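You operate a simulated robot arm through the tools that you are given. There is no shell and no other tool.

The job below is to be done with a simulated robot arm. You get a single attempt, and the scene is never put back.

Task
Switch the pad heater off, park its plug in the clip, then tune the roller heater warm at 75 C.
Fine: wait till the tuning ends.
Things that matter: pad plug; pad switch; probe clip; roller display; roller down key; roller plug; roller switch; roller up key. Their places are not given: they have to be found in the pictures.

It is judged by the outcome, as a careful person would: the job done as asked, and still so three seconds after it is handed in. It fails if anything else is knocked over, pushed out of place, dropped, spilled or broken.

Robot
A 7-joint arm with a two-finger parallel gripper, fixed in place. Base frame: the origin is on the floor under the middle of its stand, x ahead of it, y to its left, z up. Readings come in cm, rad, newtons and seconds.
With the tool pointing down near the work surface it reaches from about 30 to 72 cm from the base axis. Its first joint turns from -2.897 to 2.897 rad. Payload 3.43 kg.
The tool frame sits at the grasp point between the pads (the TCP): z along the fingers, y along the line on which they close. The tips reach 3 cm beyond it. The gripper opens to 9.4 cm. The fingers are 2.8 cm wide and 1 cm thick; the gripper's body (5 by 9.6 cm) begins 5.5 cm behind the TCP.
Orientation is told as [roll, pitch, yaw] about the base's x, y, z axes, in that order, counted from this pose: with the fingers straight down and closing along the base's y, the tool's x points along the base's -x, its y along +y and its z along -z.

Tools
- The arm moves only by the tool move_arm. Its argument "moves" is a list of rows, each an object (a shift or turn left out is 0, a gripper value left out holds the last) with "slide": the shift along the tool's x, y, z in units of 30 mm (1.0 is 30 mm), a list of three; "delta_rot": the turn, a rotation vector about the tool's x, y, z in units of 6 degrees (1.0 is 6 degrees), a list of three; "jaw": the finger opening in cm, from 0 to 9.4. In form: [{"slide": [x, y, z], "delta_rot": [wx, wy, wz], "jaw": jaw}, ...]. A call has 1 to 20 rows; each row shifts and turns the commanded pose from where the row before left it, along the tool's axes as they then stand. A call with a number of a shift or a turn outside -1 to 1 is refused whole. Rows are played at 5 a second. More than 5 cm and 0.15 rad between two rows, or a gripper value outside its range, and nothing of the call is played. A pose out of reach is approached as far as the arm can. The call stops where the force on the tool passes 40 N (or 10 N more than at its start, if that is more) or the arm is blocked; 0.2 s more then pass. The fingers move at their own pace (about 10.8 cm/s each) and stop on an object; they squeeze with about 25 N. The grip force told is the motor's: it shows also when the fingers shut on nothing. Time passes only in rows, and 0.2 s behind the last, so rows that do not move let the fingers close. It gives the time, the measured TCP pose, the force on the tool (base axes), the opening and the grip force at its end, in the units of the frame above (readings bear some noise), with the torque about the TCP (base axes, N m) and any sound that the robot's microphone picked up.
- Cameras (640 x 400 px; columns grow to the right, rows downward): "scene" is fixed at [4.98, 49.85, 141.39]; the picture's right is [-0.63, -0.78, 0.00], its down [-0.22, 0.18, -0.96] and it looks along [0.74, -0.60, -0.29] (base axes); focal length 322 px, centre (320, 200). "wrist" rides on the gripper at [7.6, 1.4, -10.2] in the tool frame; the picture's right is [-0.18, 0.98, 0.00], its down [-0.75, -0.14, -0.64] and it looks along [-0.63, -0.12, 0.77] (tool axes); focal length 243 px, centre (320, 200).
- snapshot(camera): a new picture of that camera. It takes no simulated time.
- slide_trunk(by): moves the trunk up (or, below 0, down) by that many cm; the arm rides with it, the base frame stays. It gives what a move gives, with no picture.
- measure_at(camera, pixels): for up to 12 pixels [column, row] of the newest picture of that camera ("zoom" is the newest enlarged one), the place [x, y, z] in the base frame of the surface seen there, good to about 0.2 cm. It takes no simulated time.
- enlarge(camera, box): a new picture of the part [left, top, right, bottom] of that camera's present view, enlarged. It takes no simulated time.
- job_done(): hands the job in; it is judged then, once.

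Unless the task says otherwise, let go and move clear before handing in.

The tools are called after ">>>" by a JSON object that holds its "api" and its "payload". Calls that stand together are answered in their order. move_arm: Moves the arm, as the interface text tells. Its arguments: {"type":"object","properties":{"moves":{"type":"array","items":{"type":"object","properties":{"slide":{"type":"array","items":{"type":"number"}},"delta_rot":{"type":"array","items":{"type":"number"}},"jaw":{"type":"number"}}}}},"required":["moves"]} The other tools are called the same way: slide_trunk (by) moves the trunk up or down; snapshot (camera) takes a picture; measure_at (camera, pixels) gives the place of the surface under pixels of a picture; enlarge (camera, box) takes an enlarged picture of a part of a camera's view; job_done () hands the job in.

At the start:

```text
time_s: 0.0
position: [34.73, 18.36, 136.87]
ee_rot: [0.001, 0.0, 0.0]
ft_force: [-0.2, -0.6, 0.0]
ft_torque: [0.01, 0.02, 0.02]
gripper_width: 9.39
gripper_force: 0.0
trunk travel left (down, up): [-20.0, 39.0]
```

scene: 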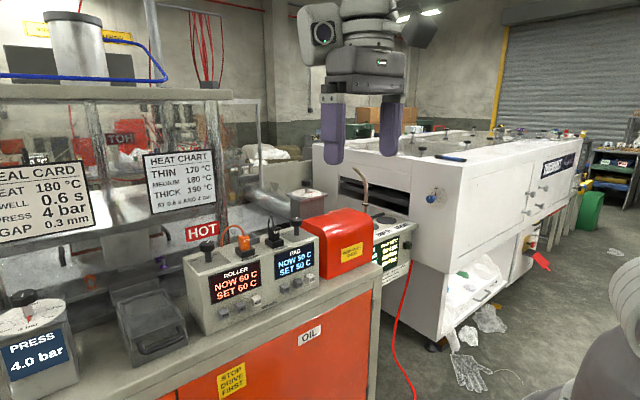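
wrist: 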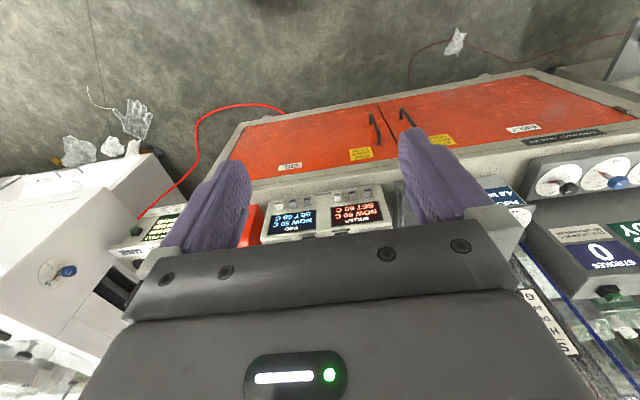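

The scene shows a two-channel heater box: the ROLLER display is near (235,283) and the PAD display near (295,262). I'll enlarge this part to find the switches, plugs and keys.

>>> {"api": "enlarge", "payload": {"camera": "scene", "box": [170, 200, 350, 340]}}

>>> {"api": "enlarge", "payload": {"camera": "scene", "box": [280, 160, 430, 280]}}

>>> {"api": "enlarge", "payload": {"camera": "wrist", "box": [240, 170, 410, 260]}}

```text
2.86 times, centred on (260, 270) of scene
```

zoom: 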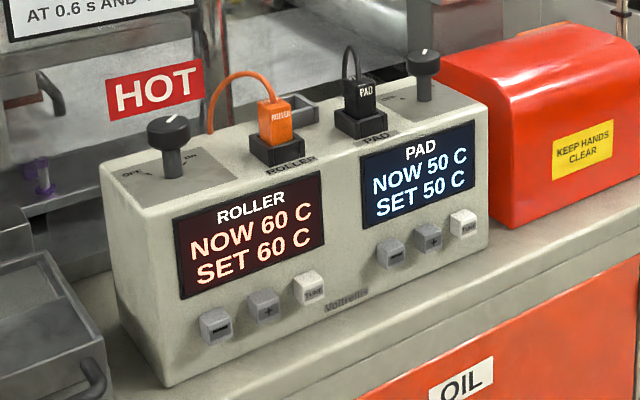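

```text
3.33 times, centred on (355, 220) of scene
```

zoom: 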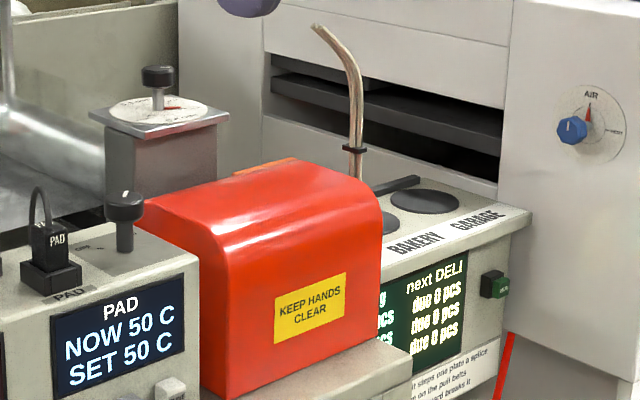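

```text
3.76 times, centred on (325, 215) of wrist
```

zoom: 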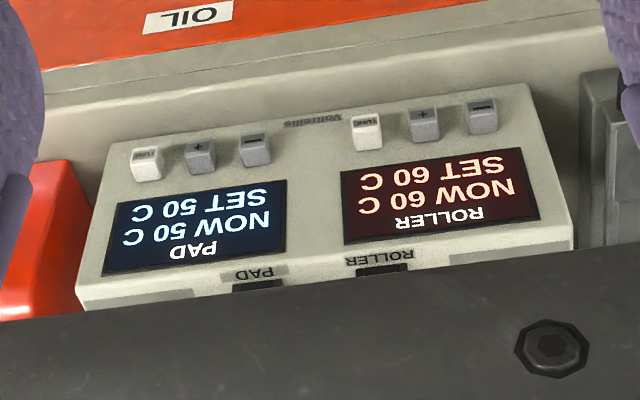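

The zoom shows knob switches at (170,140) and (425,75), an orange ROLLER plug, a black PAD plug, keys –, +, TUNE on the front, and perhaps a clip behind at (300,110). Next I'll measure those places.

>>> {"api": "enlarge", "payload": {"camera": "scene", "box": [190, 210, 330, 298]}}

```text
4.55 times, centred on (260, 254) of scene
```

zoom: 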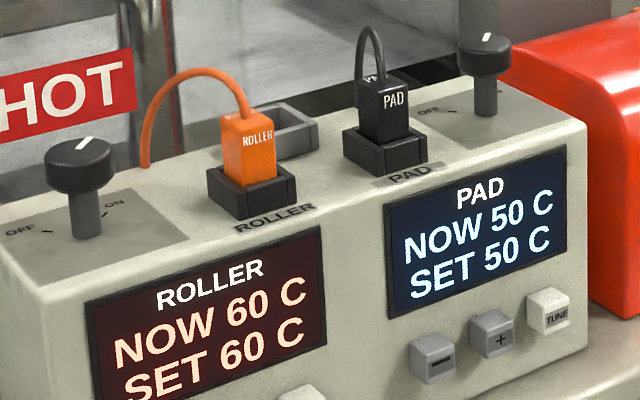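

The gray open holder at (285,128) behind the roller plug looks like the probe clip. Here I'll measure the main points.

>>> {"api": "measure_at", "payload": {"camera": "zoom", "pixels": [[486, 40], [487, 100], [78, 150], [85, 225], [382, 80], [380, 110], [370, 165], [248, 120], [248, 160], [285, 108], [300, 145], [320, 160]]}}

>>> {"api": "measure_at", "payload": {"camera": "zoom", "pixels": [[432, 360], [492, 335], [548, 312], [210, 310], [475, 220], [530, 120], [300, 222], [410, 165], [420, 150], [180, 150], [287, 128], [255, 190]]}}

```text
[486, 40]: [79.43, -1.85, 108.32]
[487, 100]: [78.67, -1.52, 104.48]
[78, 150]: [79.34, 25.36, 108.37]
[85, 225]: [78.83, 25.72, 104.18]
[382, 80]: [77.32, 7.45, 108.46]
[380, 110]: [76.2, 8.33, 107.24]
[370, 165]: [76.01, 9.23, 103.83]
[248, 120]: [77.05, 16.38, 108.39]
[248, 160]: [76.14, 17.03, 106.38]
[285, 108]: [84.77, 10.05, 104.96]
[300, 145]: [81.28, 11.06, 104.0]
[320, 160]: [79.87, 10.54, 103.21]
```

```text
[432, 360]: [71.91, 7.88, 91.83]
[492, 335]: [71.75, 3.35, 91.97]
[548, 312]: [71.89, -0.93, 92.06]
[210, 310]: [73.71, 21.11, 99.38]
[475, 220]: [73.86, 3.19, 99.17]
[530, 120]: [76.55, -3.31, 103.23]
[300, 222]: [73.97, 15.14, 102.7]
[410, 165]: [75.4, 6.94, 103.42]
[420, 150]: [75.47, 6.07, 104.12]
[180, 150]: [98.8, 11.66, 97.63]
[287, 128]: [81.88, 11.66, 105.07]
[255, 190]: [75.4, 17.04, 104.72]
```

The box top is at about z=103 and its front faces -x; the plugs are near x=77 and the clip near (82,11). I'll look closer at both knobs, the keys and the holder before moving.

>>> {"api": "enlarge", "payload": {"camera": "scene", "box": [190, 225, 240, 260]}}

>>> {"api": "enlarge", "payload": {"camera": "scene", "box": [270, 208, 320, 243]}}

>>> {"api": "enlarge", "payload": {"camera": "scene", "box": [225, 218, 275, 253]}}

>>> {"api": "enlarge", "payload": {"camera": "scene", "box": [215, 270, 325, 320]}}

```text
11.43 times, centred on (215, 242) of scene
```

zoom: 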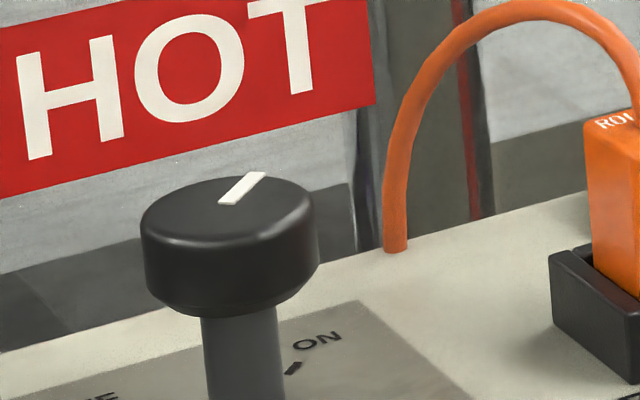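

```text
11.43 times, centred on (295, 226) of scene
```

zoom: 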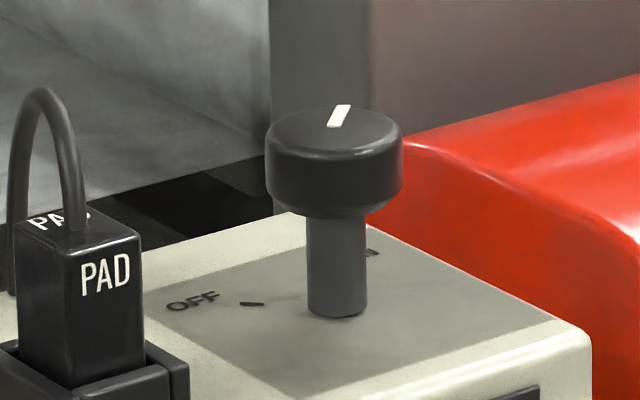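

```text
11.43 times, centred on (250, 236) of scene
```

zoom: 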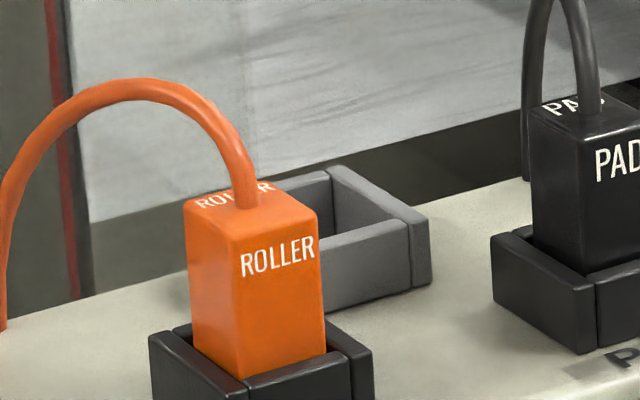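

```text
5.82 times, centred on (270, 295) of scene
```

zoom: 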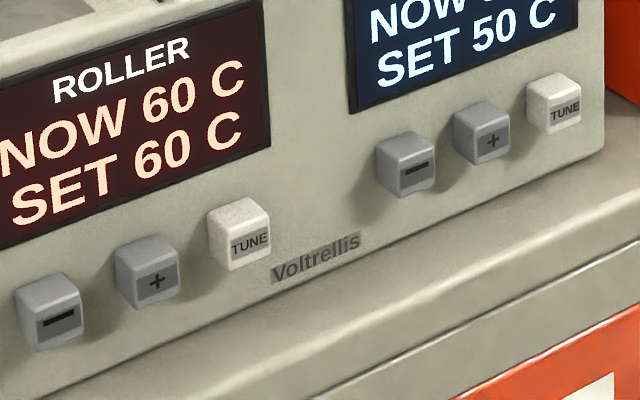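

Both knobs' white marks point to their ON ticks, so both heaters are on; the displays read roller NOW 60/SET 60 and pad 50/50. I'll move the arm forward at its present height to look down on the box.

>>> {"api": "move_arm", "payload": {"moves": [{"slide": [-1, -0.3, 0]}, {"slide": [-1, -0.3, 0]}, {"slide": [-1, -0.3, 0]}, {"slide": [-1, -0.3, 0]}, {"slide": [-1, -0.3, 0]}, {"slide": [-1, -0.3, 0]}, {"slide": [0, 0, 0]}]}}

>>> {"api": "snapshot", "payload": {"camera": "wrist"}}

>>> {"api": "snapshot", "payload": {"camera": "scene"}}

```text
time_s: 1.6
position: [52.93, 12.89, 136.91]
ee_rot: [0.0, 0.001, -0.001]
ft_force: [0.2, -0.4, 0.9]
ft_torque: [-0.01, 0.0, 0.04]
gripper_width: 9.4
gripper_force: 0.1
trunk travel left (down, up): [-20.0, 39.0]
```

```text
taken
```

wrist: 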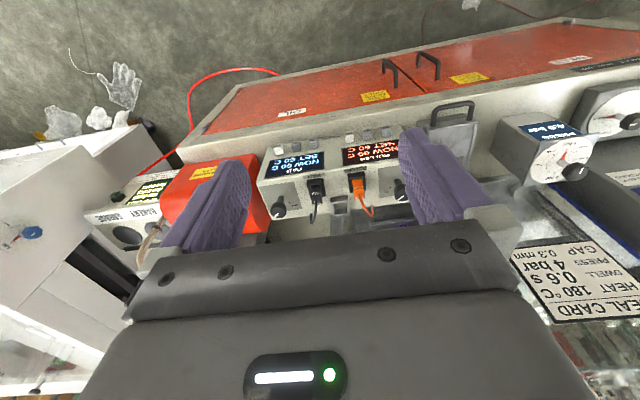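

```text
taken
```

scene: 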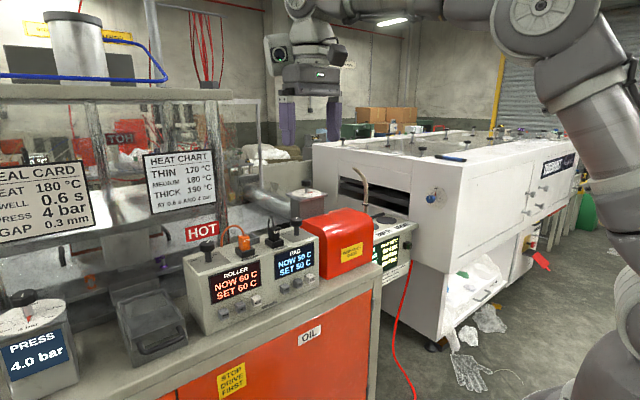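

>>> {"api": "enlarge", "payload": {"camera": "wrist", "box": [250, 120, 410, 220]}}

```text
4.00 times, centred on (330, 170) of wrist
```

zoom: 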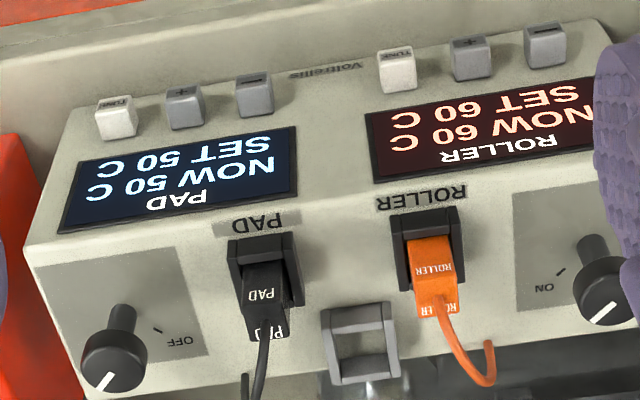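

The wrist zoom now shows the whole box top: pad knob at (110,360) with OFF tick at (157,330), pad plug (265,300), roller plug (435,280) and the empty clip (362,342). I'll measure these places.

>>> {"api": "measure_at", "payload": {"camera": "zoom", "pixels": [[326, 316], [390, 305], [335, 380], [395, 370], [362, 345], [360, 318], [366, 372], [336, 348], [390, 335], [362, 310], [345, 325], [380, 355]]}}

>>> {"api": "measure_at", "payload": {"camera": "zoom", "pixels": [[247, 297], [283, 290], [268, 300], [253, 333], [288, 328], [270, 332], [228, 243], [292, 236], [260, 245], [235, 280], [300, 290], [270, 265]]}}

>>> {"api": "measure_at", "payload": {"camera": "zoom", "pixels": [[100, 345], [110, 365], [103, 384], [82, 357], [142, 365], [122, 315], [157, 330], [120, 340], [95, 388], [545, 40], [470, 55], [397, 65]]}}

>>> {"api": "measure_at", "payload": {"camera": "zoom", "pixels": [[425, 270], [440, 305], [412, 260], [450, 255], [400, 225], [455, 215], [440, 330], [470, 370], [490, 350], [605, 300], [560, 272], [590, 245]]}}

```text
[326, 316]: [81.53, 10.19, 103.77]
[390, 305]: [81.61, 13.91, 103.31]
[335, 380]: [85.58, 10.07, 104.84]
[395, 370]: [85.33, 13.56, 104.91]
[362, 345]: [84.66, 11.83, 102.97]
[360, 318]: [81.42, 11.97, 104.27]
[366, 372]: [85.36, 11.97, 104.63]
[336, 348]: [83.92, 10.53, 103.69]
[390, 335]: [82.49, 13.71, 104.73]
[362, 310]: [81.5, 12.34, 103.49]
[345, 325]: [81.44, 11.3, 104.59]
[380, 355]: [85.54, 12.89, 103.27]
```

```text
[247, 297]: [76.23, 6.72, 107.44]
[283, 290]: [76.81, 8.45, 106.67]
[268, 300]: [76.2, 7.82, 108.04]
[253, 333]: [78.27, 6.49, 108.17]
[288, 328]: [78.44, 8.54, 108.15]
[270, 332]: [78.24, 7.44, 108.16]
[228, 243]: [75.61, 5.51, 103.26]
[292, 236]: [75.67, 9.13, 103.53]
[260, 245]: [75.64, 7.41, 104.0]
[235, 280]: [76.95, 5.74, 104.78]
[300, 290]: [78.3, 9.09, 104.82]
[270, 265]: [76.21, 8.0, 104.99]
```

```text
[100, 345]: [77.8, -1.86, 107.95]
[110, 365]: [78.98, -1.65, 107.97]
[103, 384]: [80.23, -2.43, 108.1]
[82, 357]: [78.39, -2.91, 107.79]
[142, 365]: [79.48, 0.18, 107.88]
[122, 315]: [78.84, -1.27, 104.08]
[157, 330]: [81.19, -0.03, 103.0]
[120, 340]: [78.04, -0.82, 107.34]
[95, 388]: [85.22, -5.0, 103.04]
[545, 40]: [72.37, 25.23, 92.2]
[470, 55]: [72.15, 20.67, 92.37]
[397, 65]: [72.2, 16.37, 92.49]
```

```text
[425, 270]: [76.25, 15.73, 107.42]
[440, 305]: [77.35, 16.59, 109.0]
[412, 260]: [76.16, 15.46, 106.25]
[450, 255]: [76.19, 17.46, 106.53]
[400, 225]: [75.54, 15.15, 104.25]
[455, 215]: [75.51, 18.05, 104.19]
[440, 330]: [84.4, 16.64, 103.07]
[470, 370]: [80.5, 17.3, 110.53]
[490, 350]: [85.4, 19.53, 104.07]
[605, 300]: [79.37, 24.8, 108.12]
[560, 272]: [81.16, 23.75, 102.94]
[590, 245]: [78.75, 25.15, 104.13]
```

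The measurements give: box top z≈103, pad plug centre ≈(77.3,7.5) with top 108.2, clip hole ≈(83.4,12.0) with rim 104.9, pad knob ≈(79.0,-1.5) with ON at about -35° and OFF at about +35°. Next I'll check the obstacles near the pad knob (red cover) and refine the knob's place.

>>> {"api": "enlarge", "payload": {"camera": "scene", "box": [265, 190, 385, 280]}}

>>> {"api": "measure_at", "payload": {"camera": "scene", "pixels": [[308, 220], [335, 210], [370, 222], [345, 235], [318, 240], [330, 270], [315, 225], [296, 222], [295, 230], [363, 175], [350, 212], [375, 240]]}}

```text
4.44 times, centred on (325, 235) of scene
```

zoom: 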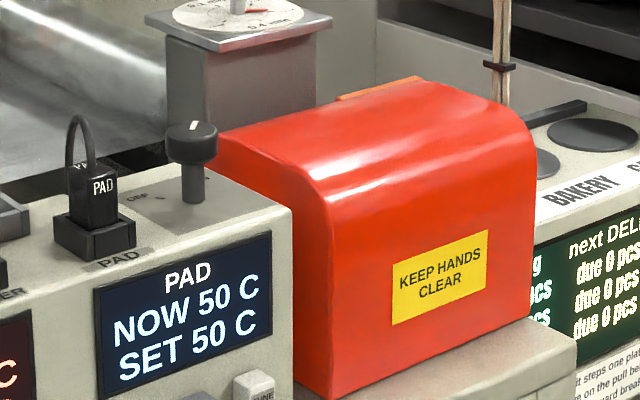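

```text
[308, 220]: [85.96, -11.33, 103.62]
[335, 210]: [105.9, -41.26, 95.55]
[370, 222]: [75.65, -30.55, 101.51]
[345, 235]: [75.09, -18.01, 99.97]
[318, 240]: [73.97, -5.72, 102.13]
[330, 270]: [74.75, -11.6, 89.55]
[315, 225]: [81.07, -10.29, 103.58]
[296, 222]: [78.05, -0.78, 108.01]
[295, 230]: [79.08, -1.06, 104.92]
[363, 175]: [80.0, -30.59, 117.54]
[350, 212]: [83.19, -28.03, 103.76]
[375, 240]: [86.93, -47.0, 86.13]
```

The red cover's top is at about z=103.7, below the knob (106–108), so it leaves room. I'll lower the trunk 18 cm to bring the shoulder near working height, where the reach is longest.

>>> {"api": "slide_trunk", "payload": {"by": -18}}

>>> {"api": "snapshot", "payload": {"camera": "wrist"}}

>>> {"api": "snapshot", "payload": {"camera": "scene"}}

```text
time_s: 3.6
position: [52.94, 12.88, 118.9]
ee_rot: [0.0, -0.001, -0.001]
ft_force: [0.3, 0.0, 0.4]
ft_torque: [0.0, -0.02, 0.01]
gripper_width: 9.37
gripper_force: 0.1
trunk travel left (down, up): [-2.0, 57.0]
```

```text
taken
```

wrist: 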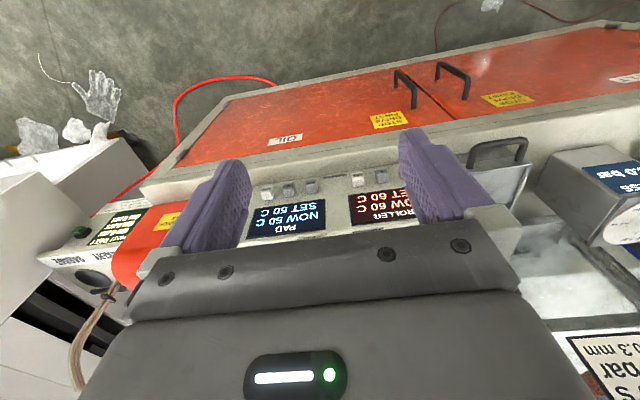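

```text
taken
```

scene: 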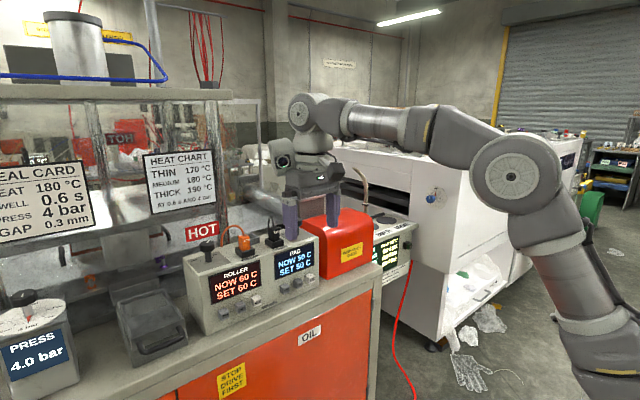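

The arm is now in the scene picture at working height, with the elbow at (515,175) and upper arm down to (610,370). I'll measure a few arm points to judge its reach.

>>> {"api": "measure_at", "payload": {"camera": "scene", "pixels": [[515, 175], [600, 370], [310, 110], [560, 270], [380, 122], [310, 140], [275, 150], [635, 340]]}}

```text
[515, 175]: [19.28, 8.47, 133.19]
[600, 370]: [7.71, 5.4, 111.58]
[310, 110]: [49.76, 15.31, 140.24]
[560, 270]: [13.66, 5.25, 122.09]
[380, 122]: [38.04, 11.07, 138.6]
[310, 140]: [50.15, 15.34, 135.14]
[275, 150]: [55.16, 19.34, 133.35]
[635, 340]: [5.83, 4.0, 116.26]
```

Arm points suggest a shoulder near z≈100 here, so trunk near 0 suits work at z≈108 with the tool tilted ~30° forward for reach. I'll raise the trunk back, then tilt the tool 30° forward.

>>> {"api": "slide_trunk", "payload": {"by": 18}}

>>> {"api": "move_arm", "payload": {"moves": [{"delta_rot": [0, -1, 0]}, {"delta_rot": [0, -1, 0]}, {"delta_rot": [0, -1, 0]}, {"delta_rot": [0, -1, 0]}, {"delta_rot": [0, -1, 0]}, {"slide": [0, 0, 0]}]}}

>>> {"api": "snapshot", "payload": {"camera": "wrist"}}

```text
time_s: 5.6
position: [53.04, 12.77, 136.86]
ee_rot: [0.0, -0.001, 0.001]
ft_force: [-0.3, -0.5, 0.0]
ft_torque: [-0.02, 0.01, 0.0]
gripper_width: 9.42
gripper_force: 0.0
trunk travel left (down, up): [-20.0, 39.0]
```

```text
time_s: 7.0
position: [52.72, 12.88, 137.03]
ee_rot: [0.0, -0.526, -0.001]
ft_force: [0.1, -0.1, 0.3]
ft_torque: [0.02, -0.03, 0.0]
gripper_width: 9.4
gripper_force: 0.1
trunk travel left (down, up): [-20.0, 39.0]
```

```text
taken
```

wrist: 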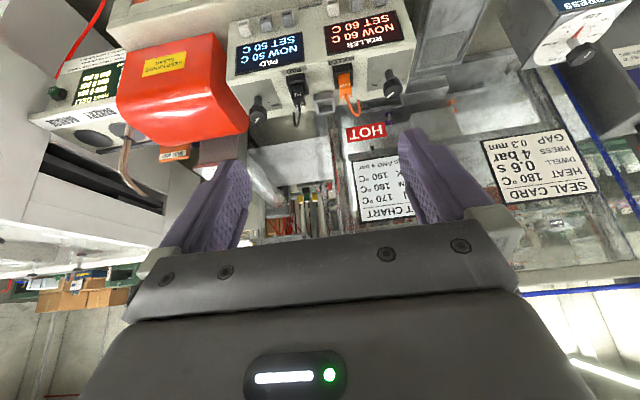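

With the tilt, the box is now fully visible at the top of the wrist picture: pad knob (258,112), pad plug (297,90), clip (323,102). I'll enlarge it to measure accurately.

>>> {"api": "enlarge", "payload": {"camera": "wrist", "box": [225, 50, 415, 130]}}

```text
3.37 times, centred on (320, 90) of wrist
```

zoom: 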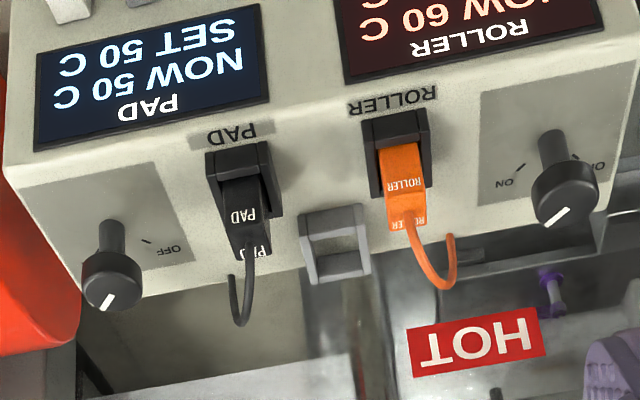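

I'll enlarge the clip and the pad knob more strongly for exact corners.

>>> {"api": "enlarge", "payload": {"camera": "wrist", "box": [280, 75, 360, 125]}}

```text
8.00 times, centred on (320, 100) of wrist
```

zoom: 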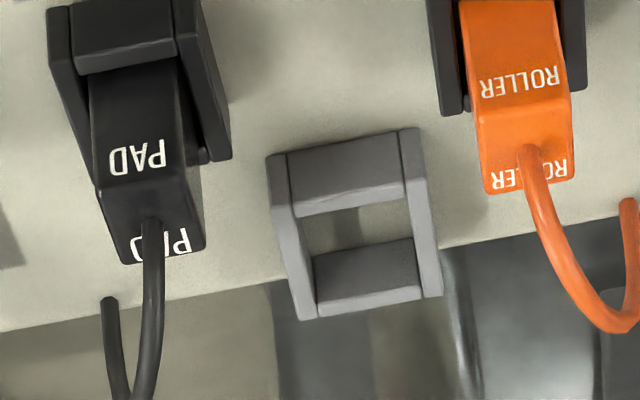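

The clip is clear now: side walls at left (285,240) and right (425,220), front wall (350,175), back wall (368,275). I'll measure its rims and floor.

>>> {"api": "measure_at", "payload": {"camera": "zoom", "pixels": [[283, 230], [296, 230], [308, 310], [274, 190], [425, 210], [413, 220], [432, 290], [417, 170], [350, 205], [350, 198], [370, 305], [372, 296]]}}

>>> {"api": "measure_at", "payload": {"camera": "zoom", "pixels": [[350, 225], [340, 245], [390, 215], [365, 260], [345, 170], [282, 220], [275, 225], [440, 240], [436, 200], [300, 318], [440, 295], [310, 240]]}}

>>> {"api": "measure_at", "payload": {"camera": "zoom", "pixels": [[125, 235], [200, 220], [205, 250], [128, 262], [115, 185], [185, 180], [95, 180], [150, 170], [165, 245], [190, 240], [175, 100], [90, 100]]}}

```text
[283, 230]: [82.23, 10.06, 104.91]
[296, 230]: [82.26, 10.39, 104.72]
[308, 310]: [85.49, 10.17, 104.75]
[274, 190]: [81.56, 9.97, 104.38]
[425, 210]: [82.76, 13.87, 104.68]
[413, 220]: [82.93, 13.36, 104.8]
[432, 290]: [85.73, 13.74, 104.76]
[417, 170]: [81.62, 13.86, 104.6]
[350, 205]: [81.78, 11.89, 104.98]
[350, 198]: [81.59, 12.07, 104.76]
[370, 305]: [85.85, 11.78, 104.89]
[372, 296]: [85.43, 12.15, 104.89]
```

```text
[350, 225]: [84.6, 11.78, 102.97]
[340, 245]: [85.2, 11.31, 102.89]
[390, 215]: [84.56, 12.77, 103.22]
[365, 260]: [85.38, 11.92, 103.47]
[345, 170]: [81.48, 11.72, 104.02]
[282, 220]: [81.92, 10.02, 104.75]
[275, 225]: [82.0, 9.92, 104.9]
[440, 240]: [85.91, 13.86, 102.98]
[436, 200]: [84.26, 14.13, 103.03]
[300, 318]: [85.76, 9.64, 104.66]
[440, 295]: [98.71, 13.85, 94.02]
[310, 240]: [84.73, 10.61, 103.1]
```

```text
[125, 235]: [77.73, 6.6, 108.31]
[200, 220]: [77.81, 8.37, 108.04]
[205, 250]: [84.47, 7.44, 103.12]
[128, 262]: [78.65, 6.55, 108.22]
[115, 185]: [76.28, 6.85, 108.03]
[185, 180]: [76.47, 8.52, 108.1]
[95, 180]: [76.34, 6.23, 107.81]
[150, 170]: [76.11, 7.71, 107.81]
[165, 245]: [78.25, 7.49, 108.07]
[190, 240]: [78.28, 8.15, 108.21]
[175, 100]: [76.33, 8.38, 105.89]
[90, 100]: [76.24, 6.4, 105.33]
```

Clip outer spans y 9.9–14.0 and x 81.5–85.9, so its centre is ≈(83.6,12.0); pad plug centre ≈(77.4,7.5). Next I'll zoom on the pad knob.

>>> {"api": "enlarge", "payload": {"camera": "wrist", "box": [225, 95, 289, 135]}}

```text
10.00 times, centred on (257, 115) of wrist
```

zoom: 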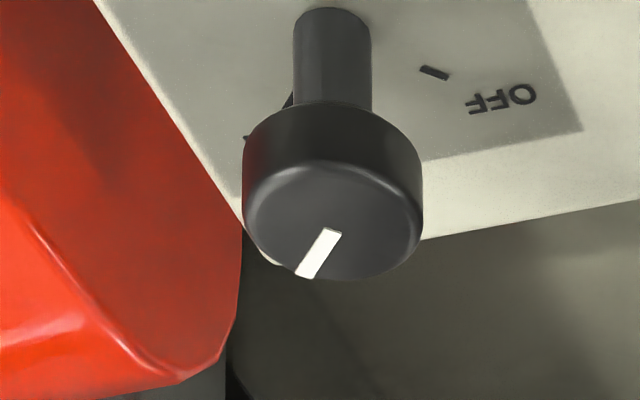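

>>> {"api": "measure_at", "payload": {"camera": "zoom", "pixels": [[332, 170], [335, 225], [330, 272], [256, 215], [412, 215], [335, 232], [306, 274], [332, 120], [245, 150], [335, 90], [434, 72], [332, 15]]}}

```text
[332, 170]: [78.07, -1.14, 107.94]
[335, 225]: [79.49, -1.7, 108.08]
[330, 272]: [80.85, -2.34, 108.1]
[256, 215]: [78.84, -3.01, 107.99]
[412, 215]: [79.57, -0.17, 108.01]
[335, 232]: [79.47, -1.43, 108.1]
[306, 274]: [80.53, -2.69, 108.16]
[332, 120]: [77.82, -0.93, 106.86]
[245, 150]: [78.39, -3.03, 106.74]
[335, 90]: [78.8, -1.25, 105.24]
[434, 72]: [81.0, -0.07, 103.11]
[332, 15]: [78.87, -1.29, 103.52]
```

Pad knob centre ≈(79.3,-1.5), Ø≈3.1 cm, z 106–108; the mark is at about -45° and the OFF tick at about +40°. I'll tilt one more step and move to about 12 cm above the knob.

>>> {"api": "move_arm", "payload": {"moves": [{"delta_rot": [0, -1, 0], "jaw": 5.5}, {"slide": [-0.318, -0.397, 0.817]}, {"slide": [-0.318, -0.397, 0.817]}, {"slide": [-0.318, -0.397, 0.817]}, {"slide": [-0.318, -0.397, 0.817]}, {"slide": [-0.318, -0.397, 0.817]}, {"slide": [-0.318, -0.397, 0.817]}, {"slide": [-0.318, -0.397, 0.817]}, {"slide": [-0.318, -0.397, 0.817]}, {"slide": [-0.318, -0.397, 0.817]}, {"slide": [-0.318, -0.397, 0.817]}, {"slide": [-0.318, -0.397, 0.817]}, {"slide": [-0.318, -0.397, 0.817]}, {"slide": [0, 0, 0]}]}}

>>> {"api": "snapshot", "payload": {"camera": "wrist"}}

>>> {"api": "snapshot", "payload": {"camera": "scene"}}

```text
time_s: 10.0
position: [79.6, -1.24, 119.71]
ee_rot: [0.002, -0.629, 0.002]
ft_force: [-0.3, 0.5, 0.5]
ft_torque: [0.02, -0.01, -0.02]
gripper_width: 5.49
gripper_force: 0.0
trunk travel left (down, up): [-20.0, 39.0]
```

```text
taken
```

wrist: 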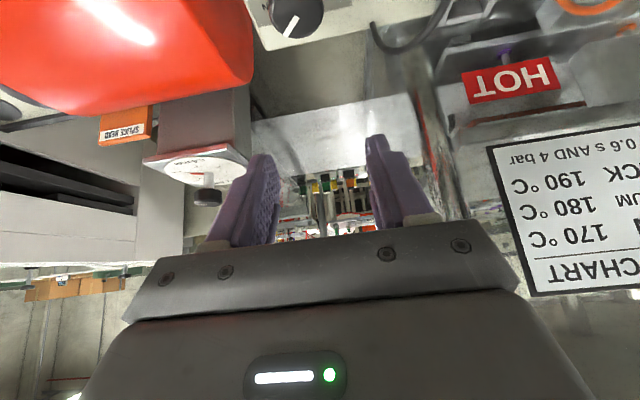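

```text
taken
```

scene: 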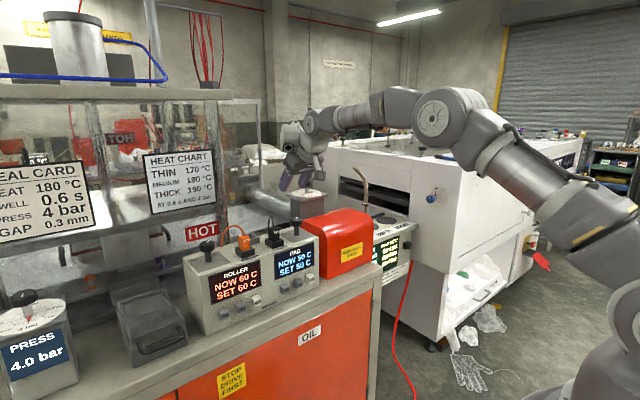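

The arm reached (79.6,-1.2,119.7) freely. Before descending I'll check how far the gauge block behind (wrist (200,130)) is, and the knob's place again.

>>> {"api": "measure_at", "payload": {"camera": "wrist", "pixels": [[200, 120], [195, 165], [207, 195], [240, 110], [160, 100], [295, 15], [293, 28], [405, 45], [385, 40], [320, 100], [340, 140], [430, 60]]}}

>>> {"api": "measure_at", "payload": {"camera": "scene", "pixels": [[300, 205], [310, 192], [275, 210], [268, 232], [240, 228], [250, 240]]}}

```text
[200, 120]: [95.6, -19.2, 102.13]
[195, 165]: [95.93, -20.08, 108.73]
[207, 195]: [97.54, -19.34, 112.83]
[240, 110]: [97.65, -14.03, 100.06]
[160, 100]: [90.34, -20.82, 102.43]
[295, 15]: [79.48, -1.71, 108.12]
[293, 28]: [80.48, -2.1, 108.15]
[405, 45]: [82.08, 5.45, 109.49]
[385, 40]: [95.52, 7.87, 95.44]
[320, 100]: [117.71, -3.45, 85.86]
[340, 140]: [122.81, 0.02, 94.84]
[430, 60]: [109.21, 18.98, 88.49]
```

```text
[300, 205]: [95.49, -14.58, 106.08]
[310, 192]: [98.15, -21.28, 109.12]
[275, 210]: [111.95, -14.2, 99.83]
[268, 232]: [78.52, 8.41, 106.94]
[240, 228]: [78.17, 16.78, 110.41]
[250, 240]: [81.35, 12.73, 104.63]
```

The gauge block starts at x>95, so it's clear of the hand. I'll yaw the tool -45° about the vertical at this height.

>>> {"api": "move_arm", "payload": {"moves": [{"delta_rot": [0.5516, 0, 0.7581]}, {"delta_rot": [0.5516, 0, 0.7581]}, {"delta_rot": [0.5516, 0, 0.7581]}, {"delta_rot": [0.5516, 0, 0.7581]}, {"delta_rot": [0.5516, 0, 0.7581]}, {"delta_rot": [0.5516, 0, 0.7581]}, {"delta_rot": [0.5516, 0, 0.7581]}, {"delta_rot": [0.5516, 0, 0.7581]}, {"slide": [0, 0, 0]}]}}

>>> {"api": "snapshot", "payload": {"camera": "wrist"}}

```text
time_s: 12.0
position: [79.43, -1.58, 119.86]
ee_rot: [0.0, -0.628, -0.787]
ft_force: [-0.6, 0.3, -0.9]
ft_torque: [-0.03, 0.02, 0.0]
gripper_width: 5.5
gripper_force: 0.1
trunk travel left (down, up): [-20.0, 39.0]
```

```text
taken
```

wrist: 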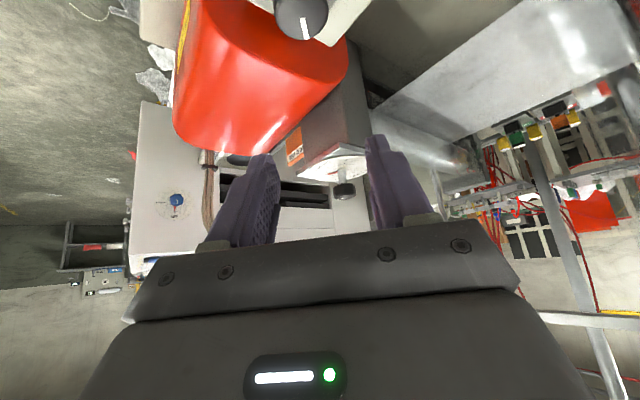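

Tool yaw is -45° with TCP over the knob at (79.4,-1.6). I'll descend straight to z≈107.6 with the fingers open around the knob.

>>> {"api": "move_arm", "payload": {"moves": [{"slide": [0.489, -0.002, 0.655]}, {"slide": [0.489, -0.002, 0.655]}, {"slide": [0.489, -0.002, 0.655]}, {"slide": [0.244, -0.001, 0.328]}, {"slide": [0.244, -0.001, 0.328]}, {"slide": [0.244, -0.001, 0.328]}, {"slide": [0.244, -0.001, 0.328]}, {"slide": [0, 0, 0]}]}}

>>> {"api": "snapshot", "payload": {"camera": "wrist"}}

>>> {"api": "enlarge", "payload": {"camera": "scene", "box": [230, 170, 350, 260]}}

```text
time_s: 13.8
position: [79.32, -1.25, 107.63]
ee_rot: [0.001, -0.628, -0.786]
ft_force: [-0.6, -0.2, 0.4]
ft_torque: [0.01, 0.02, 0.0]
gripper_width: 5.49
gripper_force: 0.0
trunk travel left (down, up): [-20.0, 39.0]
```

```text
taken
```

wrist: 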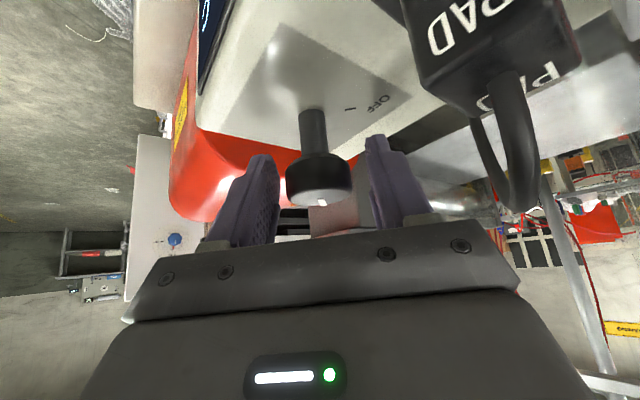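

```text
4.44 times, centred on (290, 215) of scene
```

zoom: 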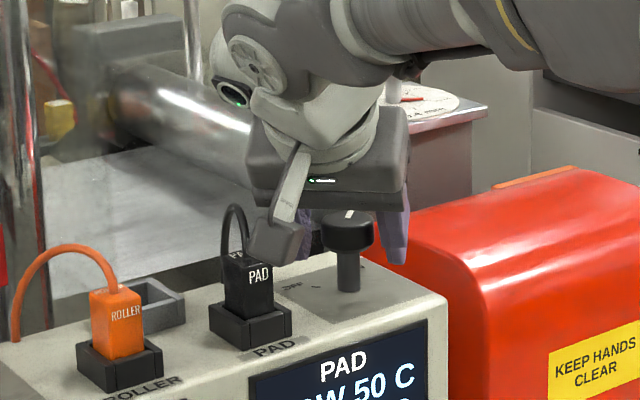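

Knob sits centred between the fingers at (320,178) in the wrist picture; forces are nil. I'll close on it now.

>>> {"api": "move_arm", "payload": {"moves": [{"jaw": 2.5}, {"jaw": 2.5}, {"jaw": 2.5}, {"jaw": 2.5}]}}

```text
time_s: 14.8
position: [79.35, -1.2, 107.59]
ee_rot: [-0.002, -0.629, -0.786]
ft_force: [-4.1, -2.4, -3.5]
ft_torque: [-0.27, -0.23, -0.04]
gripper_width: 3.54
gripper_force: 45.3
trunk travel left (down, up): [-20.0, 39.0]
```

The fingers hold the knob at 3.54 cm. I'll turn it counter-clockwise (seen from above) by about 48° and check.

>>> {"api": "move_arm", "payload": {"moves": [{"delta_rot": [-0.47, 0, -0.647]}, {"delta_rot": [-0.47, 0, -0.647]}, {"delta_rot": [-0.47, 0, -0.647]}, {"delta_rot": [-0.47, 0, -0.647]}, {"delta_rot": [-0.47, 0, -0.647]}, {"delta_rot": [-0.47, 0, -0.647]}, {"delta_rot": [-0.47, 0, -0.647]}, {"delta_rot": [-0.47, 0, -0.647]}, {"delta_rot": [-0.47, 0, -0.647]}, {"delta_rot": [-0.47, 0, -0.647]}, {"slide": [0, 0, 0]}]}}

>>> {"api": "enlarge", "payload": {"camera": "wrist", "box": [220, 90, 420, 230]}}

>>> {"api": "enlarge", "payload": {"camera": "scene", "box": [190, 190, 350, 310]}}

```text
time_s: 17.2
position: [79.21, -1.48, 107.66]
ee_rot: [-0.002, -0.629, 0.053]
ft_force: [-18.9, -9.2, -5.1]
ft_torque: [-0.19, 0.4, -0.01]
gripper_width: 3.52
gripper_force: 44.4
trunk travel left (down, up): [-20.0, 39.0]
```

```text
2.86 times, centred on (320, 160) of wrist
```

zoom: 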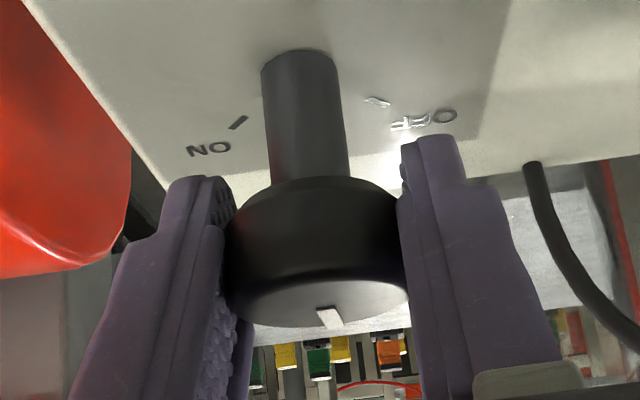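

```text
3.33 times, centred on (270, 250) of scene
```

zoom: 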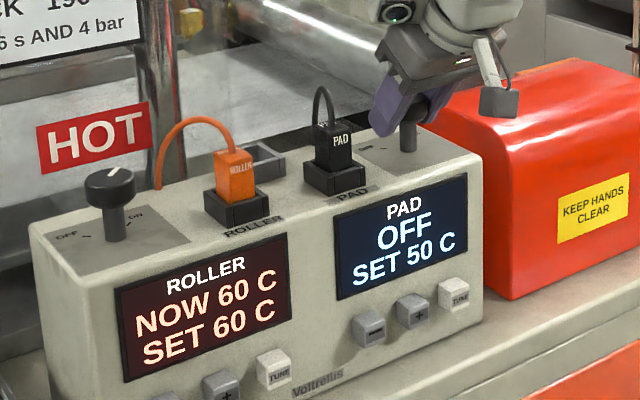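

PAD display now reads "OFF" at (405,235) in the zoom, with the knob about halfway. I'll turn it the rest of the way to the OFF tick so that it rests there.

>>> {"api": "move_arm", "payload": {"moves": [{"delta_rot": [-0.47, 0, -0.647]}, {"delta_rot": [-0.47, 0, -0.647]}, {"delta_rot": [-0.47, 0, -0.647]}, {"delta_rot": [-0.47, 0, -0.647]}, {"delta_rot": [-0.47, 0, -0.647]}, {"delta_rot": [-0.47, 0, -0.647]}, {"delta_rot": [-0.47, 0, -0.647]}, {"slide": [0, 0, 0]}]}}

>>> {"api": "enlarge", "payload": {"camera": "wrist", "box": [220, 90, 420, 230]}}

>>> {"api": "enlarge", "payload": {"camera": "scene", "box": [190, 190, 350, 310]}}

```text
time_s: 19.0
position: [79.18, -1.69, 107.73]
ee_rot: [0.0, -0.631, 0.637]
ft_force: [-9.3, -19.9, -2.9]
ft_torque: [-0.44, 0.24, -0.02]
gripper_width: 3.49
gripper_force: 45.3
trunk travel left (down, up): [-20.0, 39.0]
```

```text
2.86 times, centred on (320, 160) of wrist
```

zoom: 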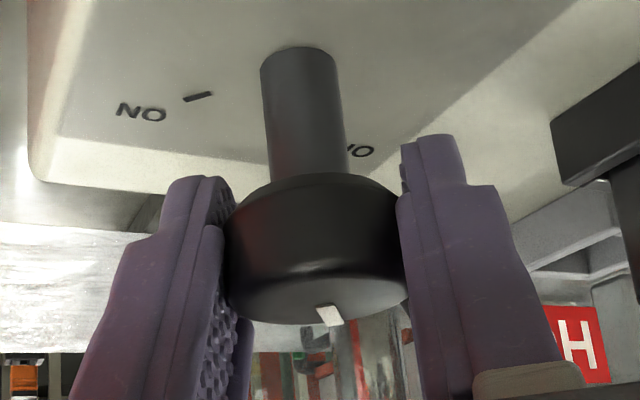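

```text
3.33 times, centred on (270, 250) of scene
```

zoom: 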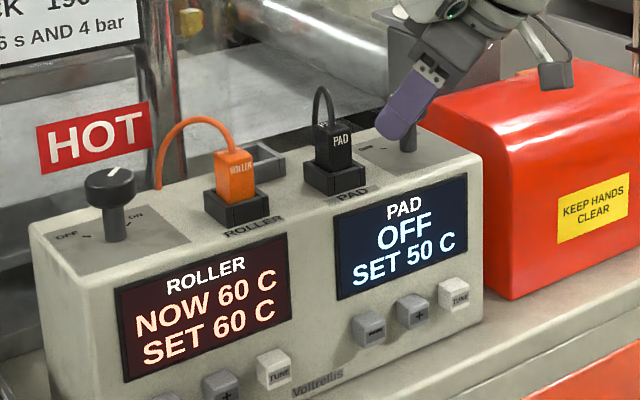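

The knob is at about +37° and PAD stays OFF. I'll give it 3° more, then open and rise straight up.

>>> {"api": "move_arm", "payload": {"moves": [{"delta_rot": [-0.3, 0, -0.41]}, {"slide": [0, 0, 0]}, {"jaw": 5.5}, {"jaw": 5.5}, {"jaw": 5.5}, {"slide": [-0.2, 0, -0.28]}, {"slide": [-0.47, 0, -0.647]}, {"slide": [-0.47, 0, -0.647]}, {"slide": [-0.47, 0, -0.647]}, {"slide": [-0.47, 0, -0.647]}, {"slide": [0, 0, 0]}]}}

>>> {"api": "snapshot", "payload": {"camera": "scene"}}

>>> {"api": "enlarge", "payload": {"camera": "scene", "box": [190, 190, 350, 310]}}

```text
time_s: 21.4
position: [79.23, -1.5, 118.37]
ee_rot: [0.0, -0.63, 0.689]
ft_force: [-0.3, 0.5, 0.0]
ft_torque: [-0.01, -0.01, -0.03]
gripper_width: 5.52
gripper_force: 0.0
trunk travel left (down, up): [-20.0, 39.0]
```

```text
taken
```

scene: 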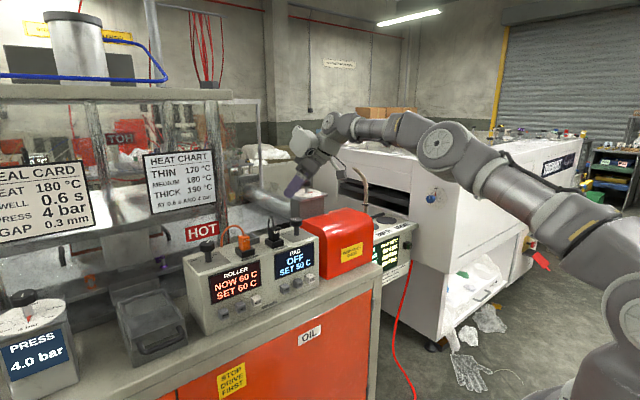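

```text
3.33 times, centred on (270, 250) of scene
```

zoom: 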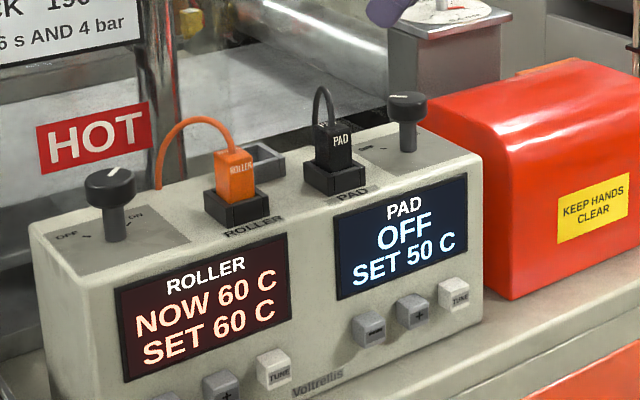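

PAD reads OFF with the knob released. Now I'll yaw the tool back to 0 at this height before moving over the pad plug.

>>> {"api": "move_arm", "payload": {"moves": [{"delta_rot": [0.553, 0, 0.76]}, {"delta_rot": [0.553, 0, 0.76]}, {"delta_rot": [0.553, 0, 0.76]}, {"delta_rot": [0.553, 0, 0.76]}, {"delta_rot": [0.553, 0, 0.76]}, {"delta_rot": [0.553, 0, 0.76]}, {"delta_rot": [0.553, 0, 0.76], "jaw": 4.4}, {"slide": [0, 0, 0]}]}}

```text
time_s: 23.2
position: [79.2, -1.4, 118.07]
ee_rot: [-0.001, -0.629, -0.001]
ft_force: [0.6, 0.6, -1.1]
ft_torque: [0.0, 0.0, 0.0]
gripper_width: 4.4
gripper_force: 0.0
trunk travel left (down, up): [-20.0, 39.0]
```

The tool is back at yaw 0. I'll move over the pad plug at about z=117 and look.

>>> {"api": "move_arm", "payload": {"moves": [{"slide": [0.245, 0.742, -0.068]}, {"slide": [0.245, 0.742, -0.068]}, {"slide": [0.245, 0.742, -0.068]}, {"slide": [0.245, 0.742, -0.068]}, {"slide": [0, 0, 0]}]}}

>>> {"api": "snapshot", "payload": {"camera": "wrist"}}

```text
time_s: 24.4
position: [76.57, 7.55, 117.12]
ee_rot: [-0.002, -0.628, 0.002]
ft_force: [0.2, -0.4, -0.1]
ft_torque: [-0.02, -0.01, -0.04]
gripper_width: 4.38
gripper_force: 0.0
trunk travel left (down, up): [-20.0, 39.0]
```

```text
taken
```

wrist: 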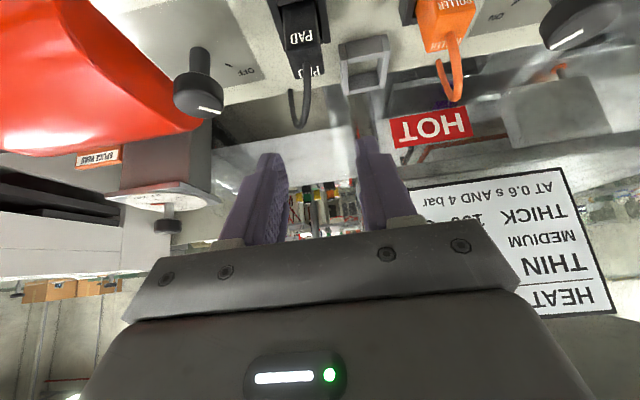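

The plug (305,60) and the clip (362,65) are now near in the wrist view. I'll zoom and measure them again to refine.

>>> {"api": "enlarge", "payload": {"camera": "wrist", "box": [260, 0, 420, 100]}}

```text
4.00 times, centred on (340, 50) of wrist
```

zoom: 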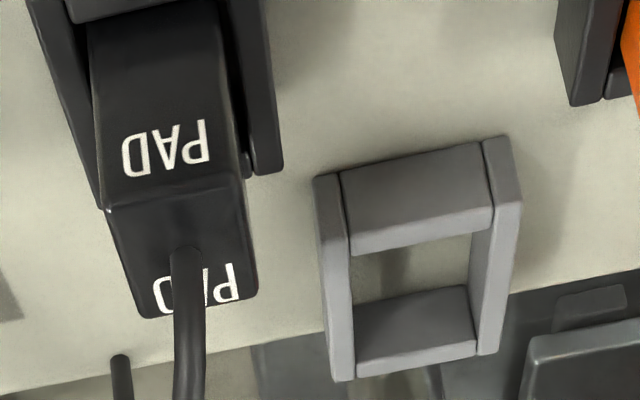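

>>> {"api": "measure_at", "payload": {"camera": "zoom", "pixels": [[115, 215], [235, 195], [150, 312], [252, 290], [180, 205], [205, 300], [125, 240], [245, 250], [170, 120], [105, 190], [250, 200], [185, 260]]}}

>>> {"api": "measure_at", "payload": {"camera": "zoom", "pixels": [[335, 270], [322, 270], [346, 270], [500, 240], [488, 240], [512, 240], [420, 240], [425, 225], [420, 350], [418, 362], [343, 375], [488, 350]]}}

>>> {"api": "measure_at", "payload": {"camera": "zoom", "pixels": [[340, 300], [495, 280], [478, 270], [355, 295], [415, 320], [420, 345], [410, 250], [470, 217], [360, 248], [320, 180], [510, 170], [400, 275]]}}

```text
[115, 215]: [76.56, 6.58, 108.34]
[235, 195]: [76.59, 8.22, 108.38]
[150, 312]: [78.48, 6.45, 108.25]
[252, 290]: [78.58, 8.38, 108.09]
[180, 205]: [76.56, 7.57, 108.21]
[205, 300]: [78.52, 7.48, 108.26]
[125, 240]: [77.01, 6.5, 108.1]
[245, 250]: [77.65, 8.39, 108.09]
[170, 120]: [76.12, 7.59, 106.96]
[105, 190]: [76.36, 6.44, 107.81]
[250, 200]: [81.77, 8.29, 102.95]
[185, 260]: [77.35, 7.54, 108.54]
```

```text
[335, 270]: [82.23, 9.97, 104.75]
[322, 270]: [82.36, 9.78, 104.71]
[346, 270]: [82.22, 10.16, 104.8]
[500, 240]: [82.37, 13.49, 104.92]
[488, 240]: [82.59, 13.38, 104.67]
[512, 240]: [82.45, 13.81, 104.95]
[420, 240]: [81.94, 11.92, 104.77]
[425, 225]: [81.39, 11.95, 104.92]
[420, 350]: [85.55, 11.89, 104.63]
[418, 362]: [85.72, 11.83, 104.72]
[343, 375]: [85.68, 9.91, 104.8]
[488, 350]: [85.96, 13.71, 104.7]
```

```text
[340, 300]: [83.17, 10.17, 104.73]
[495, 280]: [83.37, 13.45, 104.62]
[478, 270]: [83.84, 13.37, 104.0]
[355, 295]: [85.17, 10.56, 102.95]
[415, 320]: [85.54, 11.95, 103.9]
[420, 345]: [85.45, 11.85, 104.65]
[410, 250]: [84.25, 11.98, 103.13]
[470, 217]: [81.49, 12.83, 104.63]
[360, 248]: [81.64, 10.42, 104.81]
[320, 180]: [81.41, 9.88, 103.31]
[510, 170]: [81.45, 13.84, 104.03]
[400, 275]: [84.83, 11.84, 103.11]
```

Refined: plug centre (77.4,7.45) and clip centre (83.65,11.85). I'll descend so the finger pads straddle the plug's upper part, tips staying above the socket rim.

>>> {"api": "move_arm", "payload": {"moves": [{"slide": [0.4, -0.011, 0.52]}, {"slide": [0.4, -0.011, 0.52]}, {"slide": [0.4, -0.011, 0.52]}, {"slide": [0.173, 0, 0.227]}, {"slide": [0.173, 0, 0.227]}, {"slide": [0.173, 0, 0.227]}, {"slide": [0, 0, 0]}]}}

>>> {"api": "snapshot", "payload": {"camera": "wrist"}}

>>> {"api": "enlarge", "payload": {"camera": "scene", "box": [210, 180, 330, 270]}}

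```text
time_s: 26.0
position: [76.17, 7.44, 108.7]
ee_rot: [-0.002, -0.629, 0.002]
ft_force: [-0.3, -0.6, 0.5]
ft_torque: [-0.02, -0.01, -0.03]
gripper_width: 4.4
gripper_force: 0.1
trunk travel left (down, up): [-20.0, 39.0]
```

```text
taken
```

wrist: 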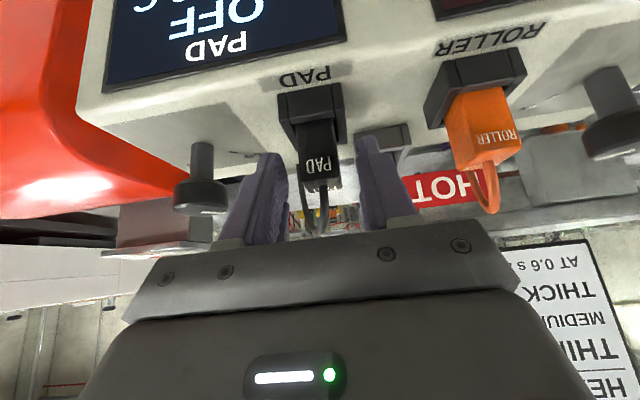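

```text
4.44 times, centred on (270, 225) of scene
```

zoom: 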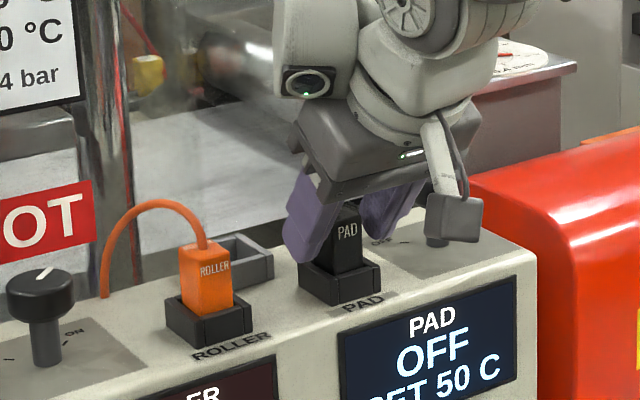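

The plug stands between the fingers (wrist (318,165)), tips just above the socket rim. I'll close on it.

>>> {"api": "move_arm", "payload": {"moves": [{"jaw": 1.4}, {"jaw": 1.4}, {"jaw": 1.4}, {"jaw": 1.4}]}}

>>> {"api": "enlarge", "payload": {"camera": "wrist", "box": [220, 70, 420, 230]}}

```text
time_s: 27.0
position: [76.25, 7.5, 108.71]
ee_rot: [-0.001, -0.629, 0.001]
ft_force: [-0.1, 0.8, 0.8]
ft_torque: [0.03, 0.03, 0.0]
gripper_width: 2.14
gripper_force: 24.9
trunk travel left (down, up): [-20.0, 39.0]
```

```text
2.50 times, centred on (320, 150) of wrist
```

zoom: 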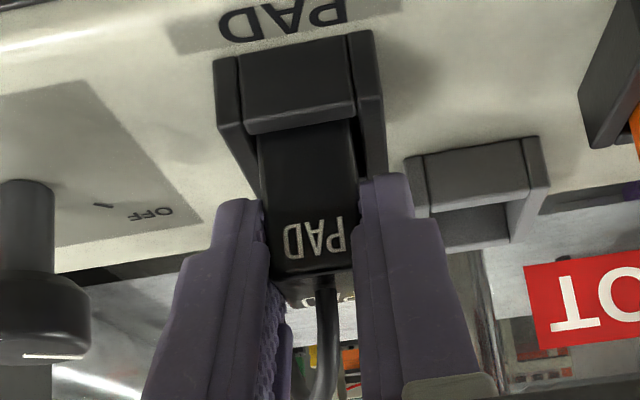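

The plug is gripped at 2.14 cm. I'll pull it straight up 6 cm.

>>> {"api": "move_arm", "payload": {"moves": [{"slide": [-0.098, 0, -0.135]}, {"slide": [-0.098, 0, -0.135]}, {"slide": [-0.196, 0, -0.2695]}, {"slide": [-0.196, 0, -0.2695]}, {"slide": [-0.196, 0, -0.2695]}, {"slide": [-0.196, 0, -0.2695]}, {"slide": [-0.196, 0, -0.2695]}, {"slide": [0, 0, 0]}]}}

>>> {"api": "enlarge", "payload": {"camera": "wrist", "box": [220, 30, 420, 230]}}

>>> {"api": "enlarge", "payload": {"camera": "scene", "box": [210, 180, 330, 270]}}

```text
time_s: 28.8
position: [76.29, 7.51, 114.66]
ee_rot: [0.0, -0.628, 0.003]
ft_force: [-0.9, 0.7, 0.3]
ft_torque: [0.0, 0.02, 0.0]
gripper_width: 2.11
gripper_force: 24.7
trunk travel left (down, up): [-20.0, 39.0]
```

```text
2.00 times, centred on (320, 130) of wrist
```

zoom: 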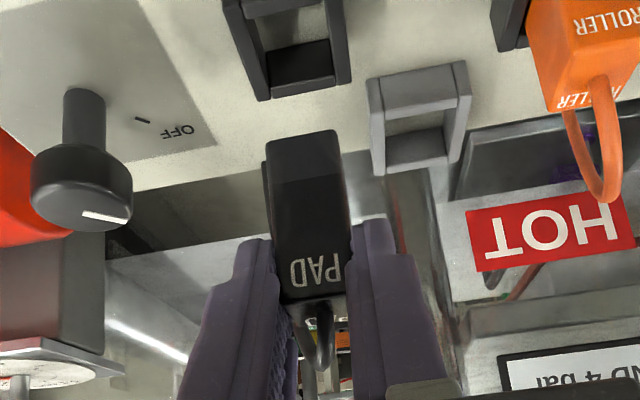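

```text
4.44 times, centred on (270, 225) of scene
```

zoom: 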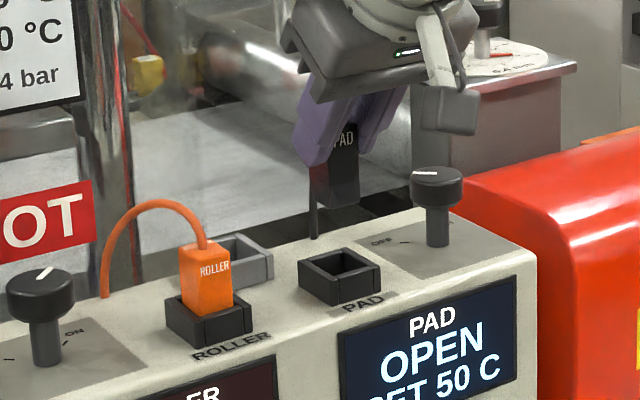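

The plug came out freely (PAD shows OPEN) and hangs upright between the fingers. I'll measure the held plug's faces and bottom.

>>> {"api": "measure_at", "payload": {"camera": "scene", "pixels": [[271, 220], [274, 224], [268, 222]]}}

>>> {"api": "enlarge", "payload": {"camera": "wrist", "box": [270, 80, 370, 190]}}

```text
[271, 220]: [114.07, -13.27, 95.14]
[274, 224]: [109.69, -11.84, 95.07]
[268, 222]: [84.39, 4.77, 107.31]
```

```text
3.64 times, centred on (320, 135) of wrist
```

zoom: 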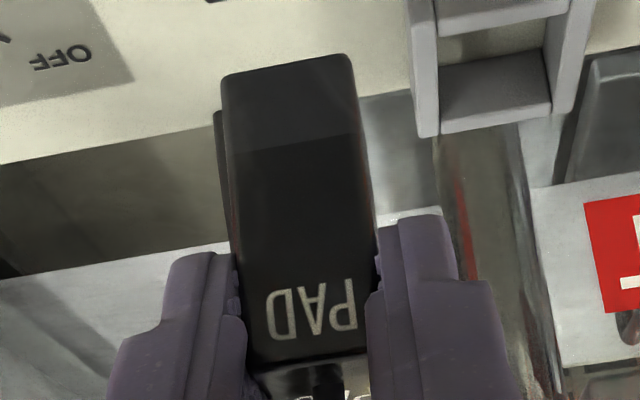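

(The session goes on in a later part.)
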